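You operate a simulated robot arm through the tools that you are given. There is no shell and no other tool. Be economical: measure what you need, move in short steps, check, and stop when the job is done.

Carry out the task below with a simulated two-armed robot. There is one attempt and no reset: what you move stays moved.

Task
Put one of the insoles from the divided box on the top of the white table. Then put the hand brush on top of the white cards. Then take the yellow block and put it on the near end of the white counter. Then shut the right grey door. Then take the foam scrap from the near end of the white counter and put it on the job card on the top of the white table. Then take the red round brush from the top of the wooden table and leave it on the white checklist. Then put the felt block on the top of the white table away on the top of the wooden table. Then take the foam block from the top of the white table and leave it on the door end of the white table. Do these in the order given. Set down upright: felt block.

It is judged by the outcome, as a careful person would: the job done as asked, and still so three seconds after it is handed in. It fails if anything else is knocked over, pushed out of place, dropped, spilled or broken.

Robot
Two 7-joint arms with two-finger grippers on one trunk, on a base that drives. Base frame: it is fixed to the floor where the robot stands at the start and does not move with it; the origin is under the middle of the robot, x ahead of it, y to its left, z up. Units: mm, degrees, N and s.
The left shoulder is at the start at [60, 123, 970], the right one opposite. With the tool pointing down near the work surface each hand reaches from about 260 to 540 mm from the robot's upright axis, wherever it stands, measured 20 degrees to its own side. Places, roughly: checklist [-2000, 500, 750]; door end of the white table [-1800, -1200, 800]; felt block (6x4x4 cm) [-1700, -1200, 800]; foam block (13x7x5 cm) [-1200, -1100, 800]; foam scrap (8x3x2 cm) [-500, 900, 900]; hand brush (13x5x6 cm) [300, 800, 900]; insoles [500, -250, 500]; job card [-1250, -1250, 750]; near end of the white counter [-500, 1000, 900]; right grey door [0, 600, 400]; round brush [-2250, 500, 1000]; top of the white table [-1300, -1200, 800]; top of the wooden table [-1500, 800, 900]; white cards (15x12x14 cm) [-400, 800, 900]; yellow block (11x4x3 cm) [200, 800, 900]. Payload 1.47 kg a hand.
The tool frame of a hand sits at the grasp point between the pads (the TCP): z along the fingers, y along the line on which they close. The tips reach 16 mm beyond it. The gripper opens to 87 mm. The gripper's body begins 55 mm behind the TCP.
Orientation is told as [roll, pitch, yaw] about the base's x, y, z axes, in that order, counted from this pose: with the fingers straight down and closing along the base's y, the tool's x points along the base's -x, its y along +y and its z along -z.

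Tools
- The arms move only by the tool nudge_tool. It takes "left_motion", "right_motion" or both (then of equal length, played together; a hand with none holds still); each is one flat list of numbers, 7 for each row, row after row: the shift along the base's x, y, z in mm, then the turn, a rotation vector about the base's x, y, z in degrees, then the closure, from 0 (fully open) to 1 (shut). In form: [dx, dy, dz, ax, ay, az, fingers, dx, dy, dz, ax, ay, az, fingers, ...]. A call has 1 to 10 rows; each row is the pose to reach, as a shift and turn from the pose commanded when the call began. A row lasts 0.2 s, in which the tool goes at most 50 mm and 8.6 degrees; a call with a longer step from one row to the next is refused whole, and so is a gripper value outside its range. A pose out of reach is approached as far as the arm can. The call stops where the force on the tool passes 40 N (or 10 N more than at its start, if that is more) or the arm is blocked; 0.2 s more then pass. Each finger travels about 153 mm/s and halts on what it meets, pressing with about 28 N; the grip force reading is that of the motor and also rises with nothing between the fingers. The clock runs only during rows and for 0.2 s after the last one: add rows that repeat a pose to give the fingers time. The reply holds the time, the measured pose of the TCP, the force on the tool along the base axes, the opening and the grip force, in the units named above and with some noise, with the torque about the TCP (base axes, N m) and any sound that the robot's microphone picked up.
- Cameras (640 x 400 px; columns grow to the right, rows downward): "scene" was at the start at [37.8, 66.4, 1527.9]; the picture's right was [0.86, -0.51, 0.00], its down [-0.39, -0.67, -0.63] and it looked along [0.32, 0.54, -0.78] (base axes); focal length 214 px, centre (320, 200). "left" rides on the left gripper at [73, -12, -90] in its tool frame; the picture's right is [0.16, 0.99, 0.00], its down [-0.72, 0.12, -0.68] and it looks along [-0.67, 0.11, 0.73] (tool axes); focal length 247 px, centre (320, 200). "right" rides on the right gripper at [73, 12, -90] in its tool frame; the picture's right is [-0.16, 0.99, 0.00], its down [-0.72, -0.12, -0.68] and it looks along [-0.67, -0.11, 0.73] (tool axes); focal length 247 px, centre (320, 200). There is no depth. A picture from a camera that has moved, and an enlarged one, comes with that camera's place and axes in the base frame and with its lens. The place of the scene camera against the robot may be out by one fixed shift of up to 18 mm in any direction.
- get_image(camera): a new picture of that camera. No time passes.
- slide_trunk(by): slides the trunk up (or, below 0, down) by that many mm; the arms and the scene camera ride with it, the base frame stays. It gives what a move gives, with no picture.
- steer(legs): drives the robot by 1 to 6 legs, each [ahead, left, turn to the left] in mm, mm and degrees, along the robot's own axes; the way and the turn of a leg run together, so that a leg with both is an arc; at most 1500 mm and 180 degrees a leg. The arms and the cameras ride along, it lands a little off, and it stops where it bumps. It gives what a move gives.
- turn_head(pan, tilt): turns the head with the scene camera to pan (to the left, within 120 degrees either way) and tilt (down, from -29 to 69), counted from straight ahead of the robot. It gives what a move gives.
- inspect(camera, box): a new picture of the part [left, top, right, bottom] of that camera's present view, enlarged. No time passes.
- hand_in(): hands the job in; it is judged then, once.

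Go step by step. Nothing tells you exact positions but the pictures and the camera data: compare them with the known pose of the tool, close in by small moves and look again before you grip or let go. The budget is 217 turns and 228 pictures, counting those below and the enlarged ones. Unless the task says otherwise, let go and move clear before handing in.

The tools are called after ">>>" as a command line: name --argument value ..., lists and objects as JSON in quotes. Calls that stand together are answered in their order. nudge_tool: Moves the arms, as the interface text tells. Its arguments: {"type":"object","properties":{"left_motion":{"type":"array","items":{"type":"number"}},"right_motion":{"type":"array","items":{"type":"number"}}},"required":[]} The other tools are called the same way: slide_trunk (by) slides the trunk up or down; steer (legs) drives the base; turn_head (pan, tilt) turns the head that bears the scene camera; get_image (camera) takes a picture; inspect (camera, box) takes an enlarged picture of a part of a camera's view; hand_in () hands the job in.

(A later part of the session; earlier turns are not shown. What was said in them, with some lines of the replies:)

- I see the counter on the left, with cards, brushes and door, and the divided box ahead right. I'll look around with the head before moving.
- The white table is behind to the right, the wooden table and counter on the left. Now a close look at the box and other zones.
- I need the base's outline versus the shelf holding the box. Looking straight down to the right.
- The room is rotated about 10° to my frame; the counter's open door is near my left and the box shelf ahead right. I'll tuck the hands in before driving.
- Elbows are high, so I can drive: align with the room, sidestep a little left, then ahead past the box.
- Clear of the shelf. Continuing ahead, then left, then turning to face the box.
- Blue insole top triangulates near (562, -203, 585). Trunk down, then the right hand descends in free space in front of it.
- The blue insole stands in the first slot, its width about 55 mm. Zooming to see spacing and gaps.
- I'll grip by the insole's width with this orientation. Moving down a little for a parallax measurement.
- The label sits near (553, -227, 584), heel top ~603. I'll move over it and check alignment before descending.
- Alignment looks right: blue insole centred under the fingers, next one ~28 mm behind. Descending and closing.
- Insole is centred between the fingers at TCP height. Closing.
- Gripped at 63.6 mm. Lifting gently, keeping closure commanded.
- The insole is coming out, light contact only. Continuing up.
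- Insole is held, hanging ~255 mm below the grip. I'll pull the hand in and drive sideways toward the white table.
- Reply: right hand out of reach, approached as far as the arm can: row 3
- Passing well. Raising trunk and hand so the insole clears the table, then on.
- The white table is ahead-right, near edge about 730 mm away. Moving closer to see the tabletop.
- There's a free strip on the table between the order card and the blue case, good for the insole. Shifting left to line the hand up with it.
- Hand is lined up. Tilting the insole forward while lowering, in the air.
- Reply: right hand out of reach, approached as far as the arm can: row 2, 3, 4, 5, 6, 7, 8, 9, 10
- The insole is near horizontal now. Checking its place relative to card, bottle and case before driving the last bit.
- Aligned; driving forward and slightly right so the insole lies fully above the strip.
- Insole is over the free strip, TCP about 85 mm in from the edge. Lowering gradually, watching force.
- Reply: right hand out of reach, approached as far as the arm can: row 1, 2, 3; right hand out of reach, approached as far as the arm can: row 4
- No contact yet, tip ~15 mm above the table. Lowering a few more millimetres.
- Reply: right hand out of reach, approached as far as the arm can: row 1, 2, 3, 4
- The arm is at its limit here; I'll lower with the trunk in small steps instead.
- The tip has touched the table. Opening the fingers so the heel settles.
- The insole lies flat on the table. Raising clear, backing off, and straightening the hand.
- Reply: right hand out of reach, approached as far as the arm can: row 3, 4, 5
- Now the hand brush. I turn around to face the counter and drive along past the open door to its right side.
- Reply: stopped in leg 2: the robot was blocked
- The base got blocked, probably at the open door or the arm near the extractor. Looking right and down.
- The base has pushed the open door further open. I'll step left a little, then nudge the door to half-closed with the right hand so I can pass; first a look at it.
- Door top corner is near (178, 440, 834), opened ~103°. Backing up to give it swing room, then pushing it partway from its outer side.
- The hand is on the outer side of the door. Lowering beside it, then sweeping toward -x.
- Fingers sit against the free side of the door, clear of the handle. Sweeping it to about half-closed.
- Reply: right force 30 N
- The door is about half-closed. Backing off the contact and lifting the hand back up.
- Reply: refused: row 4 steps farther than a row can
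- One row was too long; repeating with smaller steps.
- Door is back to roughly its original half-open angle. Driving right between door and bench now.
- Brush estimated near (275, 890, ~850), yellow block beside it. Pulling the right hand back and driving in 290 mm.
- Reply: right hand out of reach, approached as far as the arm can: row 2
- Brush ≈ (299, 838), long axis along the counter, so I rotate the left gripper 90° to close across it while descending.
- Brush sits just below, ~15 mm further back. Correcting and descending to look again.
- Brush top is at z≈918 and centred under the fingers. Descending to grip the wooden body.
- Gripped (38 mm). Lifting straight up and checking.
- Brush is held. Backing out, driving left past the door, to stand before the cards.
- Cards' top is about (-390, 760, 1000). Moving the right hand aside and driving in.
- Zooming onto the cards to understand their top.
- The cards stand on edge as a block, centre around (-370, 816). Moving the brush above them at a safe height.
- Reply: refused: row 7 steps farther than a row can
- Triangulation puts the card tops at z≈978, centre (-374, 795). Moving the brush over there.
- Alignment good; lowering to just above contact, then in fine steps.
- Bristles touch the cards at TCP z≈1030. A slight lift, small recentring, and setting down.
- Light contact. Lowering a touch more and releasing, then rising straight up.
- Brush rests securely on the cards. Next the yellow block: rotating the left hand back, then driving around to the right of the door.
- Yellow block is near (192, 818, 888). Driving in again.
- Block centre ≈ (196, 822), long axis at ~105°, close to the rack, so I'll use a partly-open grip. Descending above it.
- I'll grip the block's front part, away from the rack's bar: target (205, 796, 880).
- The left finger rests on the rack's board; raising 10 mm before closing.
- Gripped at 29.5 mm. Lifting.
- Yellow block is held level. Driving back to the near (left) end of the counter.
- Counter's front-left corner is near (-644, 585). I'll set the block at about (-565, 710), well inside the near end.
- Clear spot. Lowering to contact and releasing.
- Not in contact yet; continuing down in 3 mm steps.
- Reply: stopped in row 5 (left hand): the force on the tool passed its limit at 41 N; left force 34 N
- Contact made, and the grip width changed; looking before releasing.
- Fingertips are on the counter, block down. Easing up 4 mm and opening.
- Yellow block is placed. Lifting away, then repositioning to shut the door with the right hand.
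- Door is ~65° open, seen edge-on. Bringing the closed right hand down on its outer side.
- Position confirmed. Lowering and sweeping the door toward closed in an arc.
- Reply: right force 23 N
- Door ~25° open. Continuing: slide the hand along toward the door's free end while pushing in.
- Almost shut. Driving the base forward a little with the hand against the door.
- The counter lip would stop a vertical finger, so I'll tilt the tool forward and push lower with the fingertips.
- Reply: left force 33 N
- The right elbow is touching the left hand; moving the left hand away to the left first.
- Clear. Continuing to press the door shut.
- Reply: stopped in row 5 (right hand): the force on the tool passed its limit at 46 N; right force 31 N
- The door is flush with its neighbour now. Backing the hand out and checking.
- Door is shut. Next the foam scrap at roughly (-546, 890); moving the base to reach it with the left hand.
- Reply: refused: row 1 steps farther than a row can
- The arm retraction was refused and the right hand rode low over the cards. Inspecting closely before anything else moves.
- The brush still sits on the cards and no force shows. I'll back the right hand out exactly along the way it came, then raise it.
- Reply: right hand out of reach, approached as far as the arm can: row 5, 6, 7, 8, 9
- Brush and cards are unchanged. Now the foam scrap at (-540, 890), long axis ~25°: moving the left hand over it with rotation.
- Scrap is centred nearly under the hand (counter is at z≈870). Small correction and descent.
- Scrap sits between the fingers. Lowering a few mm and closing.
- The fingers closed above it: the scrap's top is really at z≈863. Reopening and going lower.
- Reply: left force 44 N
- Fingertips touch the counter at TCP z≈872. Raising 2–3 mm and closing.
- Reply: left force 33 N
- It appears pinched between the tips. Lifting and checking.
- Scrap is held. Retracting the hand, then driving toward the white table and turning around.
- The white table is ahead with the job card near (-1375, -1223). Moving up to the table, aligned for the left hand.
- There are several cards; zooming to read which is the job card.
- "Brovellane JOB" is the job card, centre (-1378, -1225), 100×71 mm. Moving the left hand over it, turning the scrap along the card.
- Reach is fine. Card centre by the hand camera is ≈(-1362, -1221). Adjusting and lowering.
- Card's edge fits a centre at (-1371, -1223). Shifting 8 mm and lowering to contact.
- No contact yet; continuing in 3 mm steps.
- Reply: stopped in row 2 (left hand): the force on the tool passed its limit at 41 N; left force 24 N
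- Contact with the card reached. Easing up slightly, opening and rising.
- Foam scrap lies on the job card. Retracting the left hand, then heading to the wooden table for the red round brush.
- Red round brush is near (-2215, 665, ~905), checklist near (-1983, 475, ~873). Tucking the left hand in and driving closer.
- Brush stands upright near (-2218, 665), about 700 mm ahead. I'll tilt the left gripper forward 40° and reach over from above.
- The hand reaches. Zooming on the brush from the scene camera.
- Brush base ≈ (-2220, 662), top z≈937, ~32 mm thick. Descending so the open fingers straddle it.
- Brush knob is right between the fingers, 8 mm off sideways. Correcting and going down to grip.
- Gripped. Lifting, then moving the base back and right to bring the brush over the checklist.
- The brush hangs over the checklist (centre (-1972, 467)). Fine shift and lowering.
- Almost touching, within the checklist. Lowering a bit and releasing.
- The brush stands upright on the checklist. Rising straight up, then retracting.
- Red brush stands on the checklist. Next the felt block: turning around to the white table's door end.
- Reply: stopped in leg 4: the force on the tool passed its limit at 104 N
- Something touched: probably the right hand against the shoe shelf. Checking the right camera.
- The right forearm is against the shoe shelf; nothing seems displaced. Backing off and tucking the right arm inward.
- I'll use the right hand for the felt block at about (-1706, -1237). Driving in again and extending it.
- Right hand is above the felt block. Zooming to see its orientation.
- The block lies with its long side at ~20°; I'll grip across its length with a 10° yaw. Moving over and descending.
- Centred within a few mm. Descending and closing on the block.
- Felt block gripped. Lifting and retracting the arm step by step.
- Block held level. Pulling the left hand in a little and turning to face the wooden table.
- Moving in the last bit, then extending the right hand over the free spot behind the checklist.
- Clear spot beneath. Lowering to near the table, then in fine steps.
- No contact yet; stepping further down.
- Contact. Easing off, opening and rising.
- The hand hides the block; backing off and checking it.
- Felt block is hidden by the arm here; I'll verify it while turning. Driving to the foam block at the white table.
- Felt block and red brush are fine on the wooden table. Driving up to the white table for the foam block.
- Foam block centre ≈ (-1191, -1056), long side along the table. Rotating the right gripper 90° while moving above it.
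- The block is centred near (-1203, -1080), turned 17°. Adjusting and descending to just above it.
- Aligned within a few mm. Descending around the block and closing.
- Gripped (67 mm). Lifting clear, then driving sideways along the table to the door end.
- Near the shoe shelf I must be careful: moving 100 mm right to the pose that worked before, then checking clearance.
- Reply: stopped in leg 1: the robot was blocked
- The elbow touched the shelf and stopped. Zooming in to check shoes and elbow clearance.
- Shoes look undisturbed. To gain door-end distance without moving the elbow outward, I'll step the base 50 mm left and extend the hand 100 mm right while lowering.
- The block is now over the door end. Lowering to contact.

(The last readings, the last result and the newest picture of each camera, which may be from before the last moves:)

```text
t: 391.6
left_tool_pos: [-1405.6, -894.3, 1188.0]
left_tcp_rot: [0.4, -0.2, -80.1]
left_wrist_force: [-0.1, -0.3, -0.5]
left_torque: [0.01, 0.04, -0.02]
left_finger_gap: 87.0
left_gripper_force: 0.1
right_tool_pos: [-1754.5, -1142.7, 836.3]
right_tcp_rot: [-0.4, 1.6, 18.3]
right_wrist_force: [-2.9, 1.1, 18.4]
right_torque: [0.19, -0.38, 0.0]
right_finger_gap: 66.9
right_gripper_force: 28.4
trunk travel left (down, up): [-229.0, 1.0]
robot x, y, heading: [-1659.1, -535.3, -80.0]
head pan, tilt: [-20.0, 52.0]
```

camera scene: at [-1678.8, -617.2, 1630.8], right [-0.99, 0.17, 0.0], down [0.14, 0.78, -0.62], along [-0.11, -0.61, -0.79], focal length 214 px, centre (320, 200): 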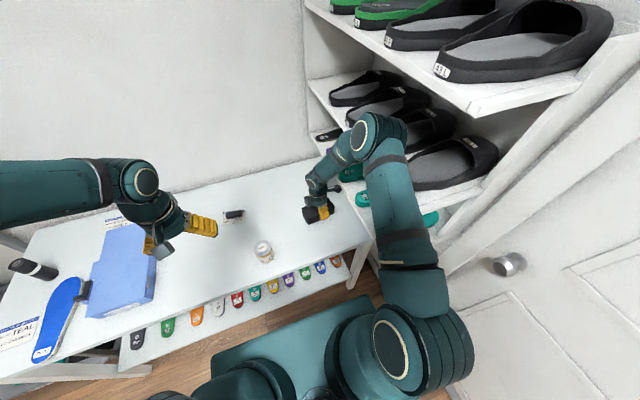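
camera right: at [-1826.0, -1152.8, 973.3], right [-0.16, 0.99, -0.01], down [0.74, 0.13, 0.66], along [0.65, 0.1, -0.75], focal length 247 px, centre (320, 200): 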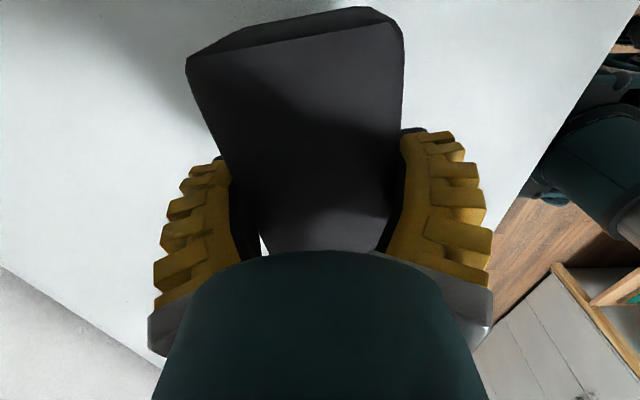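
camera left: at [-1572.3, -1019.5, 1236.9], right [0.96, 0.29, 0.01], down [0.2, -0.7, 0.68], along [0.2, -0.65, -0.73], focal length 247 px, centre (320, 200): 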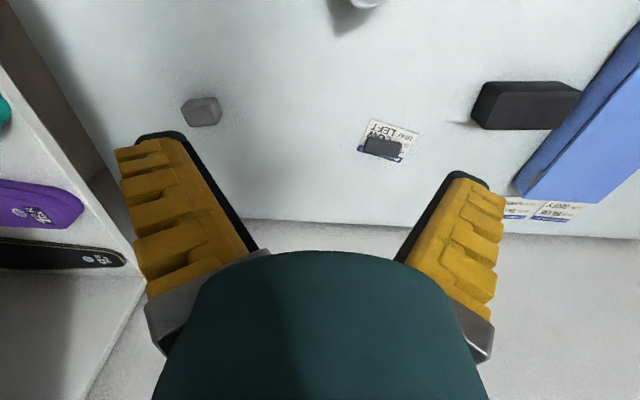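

Contact on the table. Releasing and rising.

>>> nudge_tool --right_motion '[0, 0, 2, 0, 0, 0, 0.4, 0, 0, 2, 0, 0, 0, 0.2, 0, 0, 2, 0, 0, 0, 0, 0, 0, 2, 0, 0, 0, 0]'

>>> nudge_tool --right_motion '[0, 0, 25, 0, 0, 0, 0, 0, 0, 50, 0, 0, 0, 0, 25, 5, 75, 0, 0, 0, 0, 55, 10, 100, 0, 0, 0, 0, 95, 15, 120, 0, 0, 0, 0]'

>>> get_image --camera "right"

>>> get_image --camera "scene"

```text
t: 392.6
left_tool_pos: [-1405.8, -895.5, 1187.1]
left_tcp_rot: [0.5, -0.1, -80.1]
left_wrist_force: [0.4, 0.2, 1.4]
left_torque: [0.03, 0.02, 0.01]
left_finger_gap: 87.0
left_gripper_force: 0.0
right_tool_pos: [-1755.0, -1142.6, 835.3]
right_tcp_rot: [-0.2, 1.6, 18.4]
right_wrist_force: [0.0, -0.3, 0.8]
right_torque: [-0.01, -0.01, -0.01]
right_finger_gap: 86.8
right_gripper_force: 0.1
trunk travel left (down, up): [-229.0, 1.0]
robot x, y, heading: [-1651.4, -531.9, -79.9]
head pan, tilt: [-20.0, 52.0]
```

```text
t: 393.8
left_tool_pos: [-1404.1, -894.4, 1186.3]
left_tcp_rot: [0.5, -0.1, -80.0]
left_wrist_force: [0.4, -0.7, 0.7]
left_torque: [0.01, 0.05, 0.0]
left_finger_gap: 87.0
left_gripper_force: 0.0
right_tool_pos: [-1658.4, -1126.6, 954.5]
right_tcp_rot: [-0.3, 1.7, 18.4]
right_wrist_force: [0.3, -0.4, -0.2]
right_torque: [-0.03, 0.06, -0.06]
right_finger_gap: 86.9
right_gripper_force: 0.1
trunk travel left (down, up): [-229.0, 1.0]
robot x, y, heading: [-1659.0, -534.7, -80.1]
head pan, tilt: [-20.0, 52.0]
```

```text
29 pictures are left
camera right: at [-1729.2, -1137.2, 1047.0], right [-0.16, 0.99, -0.01], down [0.74, 0.13, 0.66], along [0.65, 0.1, -0.75], focal length 247 px, centre (320, 200)
```

right: 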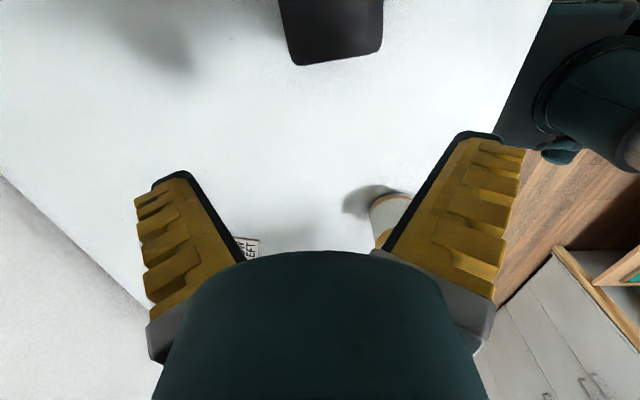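

```text
28 pictures are left
camera scene: at [-1676.7, -616.5, 1630.8], right [-0.98, 0.17, 0.0], down [0.14, 0.78, -0.62], along [-0.11, -0.61, -0.79], focal length 214 px, centre (320, 200)
```

scene: 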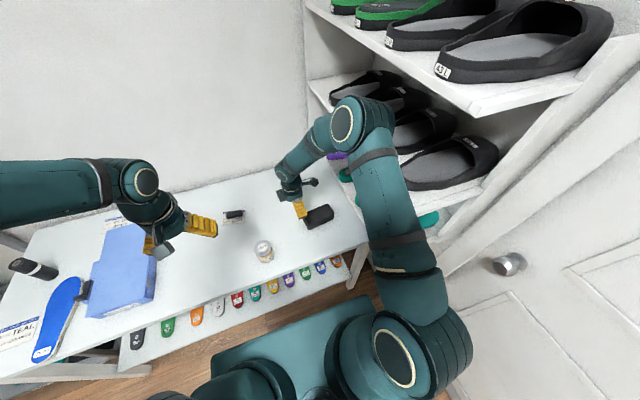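

Foam block is set on the door end. Lifting away, backing off and doing a final check of all places.

>>> nudge_tool --right_motion '[10, 3, 40, 0, 0, 0, 0, 20, 20, 80, 0, 0, 0, 0, 25, 50, 110, 0, 0, 0, 0]'

>>> steer --legs '[[0, 80, 0], [-330, 0, 0]]'

>>> turn_head --pan -5 --tilt 35

>>> get_image --camera "scene"

>>> inspect --camera "scene" --box '[340, 60, 540, 240]'

```text
t: 394.6
left_tool_pos: [-1405.5, -894.8, 1186.8]
left_tcp_rot: [0.5, -0.1, -80.1]
left_wrist_force: [-0.2, 0.6, 0.2]
left_torque: [-0.05, 0.02, 0.0]
left_finger_gap: 87.3
left_gripper_force: 0.0
right_tool_pos: [-1634.9, -1075.2, 1066.7]
right_tcp_rot: [-0.4, 1.6, 18.4]
right_wrist_force: [0.5, -0.4, -1.1]
right_torque: [-0.03, 0.01, -0.02]
right_finger_gap: 87.0
right_gripper_force: 0.0
trunk travel left (down, up): [-229.0, 1.0]
robot x, y, heading: [-1651.1, -532.8, -79.8]
head pan, tilt: [-20.0, 52.0]
```

```text
t: 397.8
left_tool_pos: [-1385.1, -553.8, 1187.3]
left_tcp_rot: [0.5, -0.1, -79.6]
left_wrist_force: [0.2, -0.6, -0.3]
left_torque: [0.0, 0.01, -0.01]
left_finger_gap: 86.9
left_gripper_force: 0.1
right_tool_pos: [-1613.6, -737.3, 1065.3]
right_tcp_rot: [-0.1, 1.5, 18.9]
right_wrist_force: [0.0, -0.4, 1.3]
right_torque: [-0.02, 0.02, -0.02]
right_finger_gap: 87.0
right_gripper_force: 0.1
trunk travel left (down, up): [-229.0, 1.0]
robot x, y, heading: [-1639.5, -195.2, -79.3]
head pan, tilt: [-20.0, 52.0]
```

```text
t: 398.6
left_tool_pos: [-1384.4, -555.4, 1186.0]
left_tcp_rot: [0.4, -0.1, -79.5]
left_wrist_force: [-0.4, 0.2, -0.8]
left_torque: [-0.02, -0.01, 0.02]
left_finger_gap: 86.8
left_gripper_force: 0.1
right_tool_pos: [-1612.8, -737.4, 1065.3]
right_tcp_rot: [-0.2, 1.6, 19.0]
right_wrist_force: [-0.1, -0.1, -0.4]
right_torque: [-0.03, 0.01, 0.0]
right_finger_gap: 86.8
right_gripper_force: 0.0
trunk travel left (down, up): [-229.0, 1.0]
robot x, y, heading: [-1640.5, -196.5, -79.3]
head pan, tilt: [-5.0, 35.0]
```

```text
27 pictures are left
camera scene: at [-1638.5, -292.0, 1655.1], right [-1.0, -0.1, 0.0], down [-0.06, 0.57, -0.82], along [0.08, -0.81, -0.57], focal length 214 px, centre (320, 200)
```

scene: 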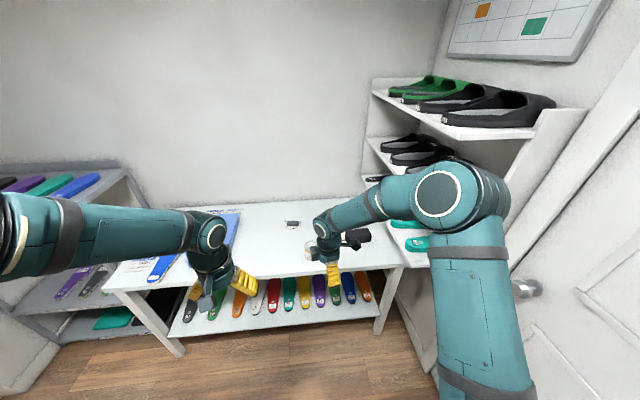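

```text
2.22 times, centred on (440, 150) of scene
camera zoom: at [-1638.5, -292.0, 1655.1], right [-1.0, -0.1, 0.0], down [-0.06, 0.57, -0.82], along [0.08, -0.81, -0.57], focal length 477 px, centre (53, 311)
```

zoom: 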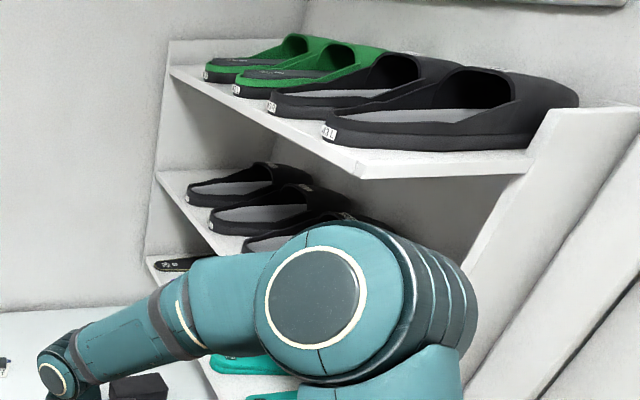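

Shoes are all in order. One last look back toward the counter.

>>> turn_head --pan 119 --tilt 25

>>> inspect --camera "scene" --box '[200, 80, 520, 320]'

```text
t: 400.6
left_tool_pos: [-1384.4, -554.2, 1185.9]
left_tcp_rot: [0.5, -0.2, -79.6]
left_wrist_force: [0.4, 0.6, 0.9]
left_torque: [0.03, -0.04, 0.04]
left_finger_gap: 87.1
left_gripper_force: 0.0
right_tool_pos: [-1612.6, -738.4, 1065.1]
right_tcp_rot: [-0.2, 1.6, 18.9]
right_wrist_force: [-0.3, 0.2, 0.3]
right_torque: [-0.01, 0.01, 0.02]
right_finger_gap: 86.8
right_gripper_force: 0.1
trunk travel left (down, up): [-229.0, 1.0]
robot x, y, heading: [-1638.3, -190.2, -79.3]
head pan, tilt: [119.0, 25.0]
```

```text
1.67 times, centred on (360, 200) of scene
camera zoom: at [-1576.1, -145.3, 1670.9], right [0.64, -0.77, 0.0], down [-0.33, -0.27, -0.91], along [0.7, 0.58, -0.42], focal length 358 px, centre (253, 200)
```

zoom: 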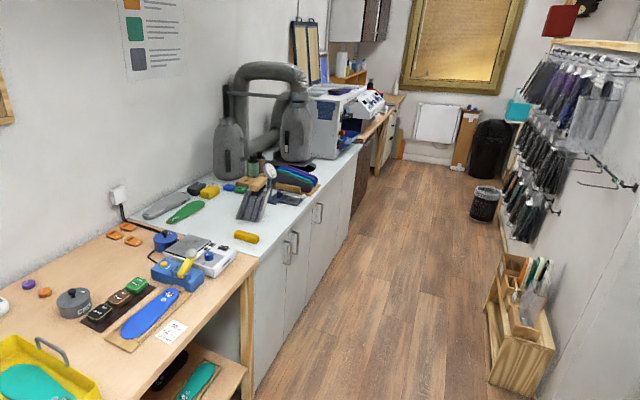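

>>> inspect --camera "scene" --box '[310, 160, 410, 240]'

```text
5.00 times, centred on (360, 200) of scene
camera zoom: at [-1576.1, -145.3, 1670.9], right [0.64, -0.77, 0.0], down [-0.33, -0.27, -0.91], along [0.7, 0.58, -0.42], focal length 1072 px, centre (120, 200)
```

zoom: 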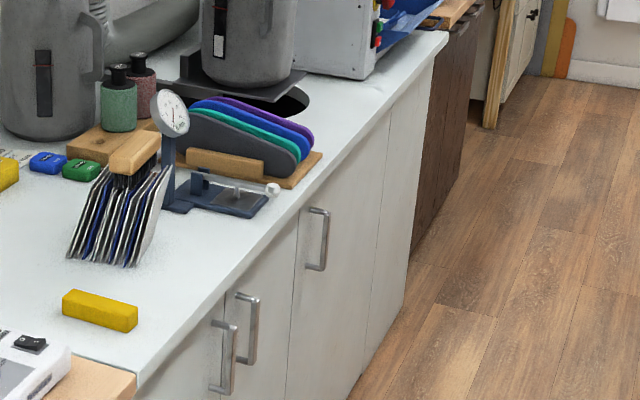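

The brush rests on the cards, the yellow block is on the near end, and the door is shut. The scrap, red brush, felt block and foam block are all placed, and both hands are empty and clear. Handing in.

>>> hand_in

```text
The job is handed in.
```

I carried out all eight steps in the order given and handed the job in. In my last camera checks everything was where you asked.

- **Contact with the grey door:** while driving past early on, the base pushed the open right grey door further open. I nudged it back to half-open and shut it at its proper step.
- **Contact with the shoe shelf:** the right arm touched the shoe shelf by the white table twice. The shoes look undisturbed in the pictures.
- **Job card:** there are several cards on the white table, so I took the one headed "Brovellane JOB" as the job card and put the foam scrap on that.
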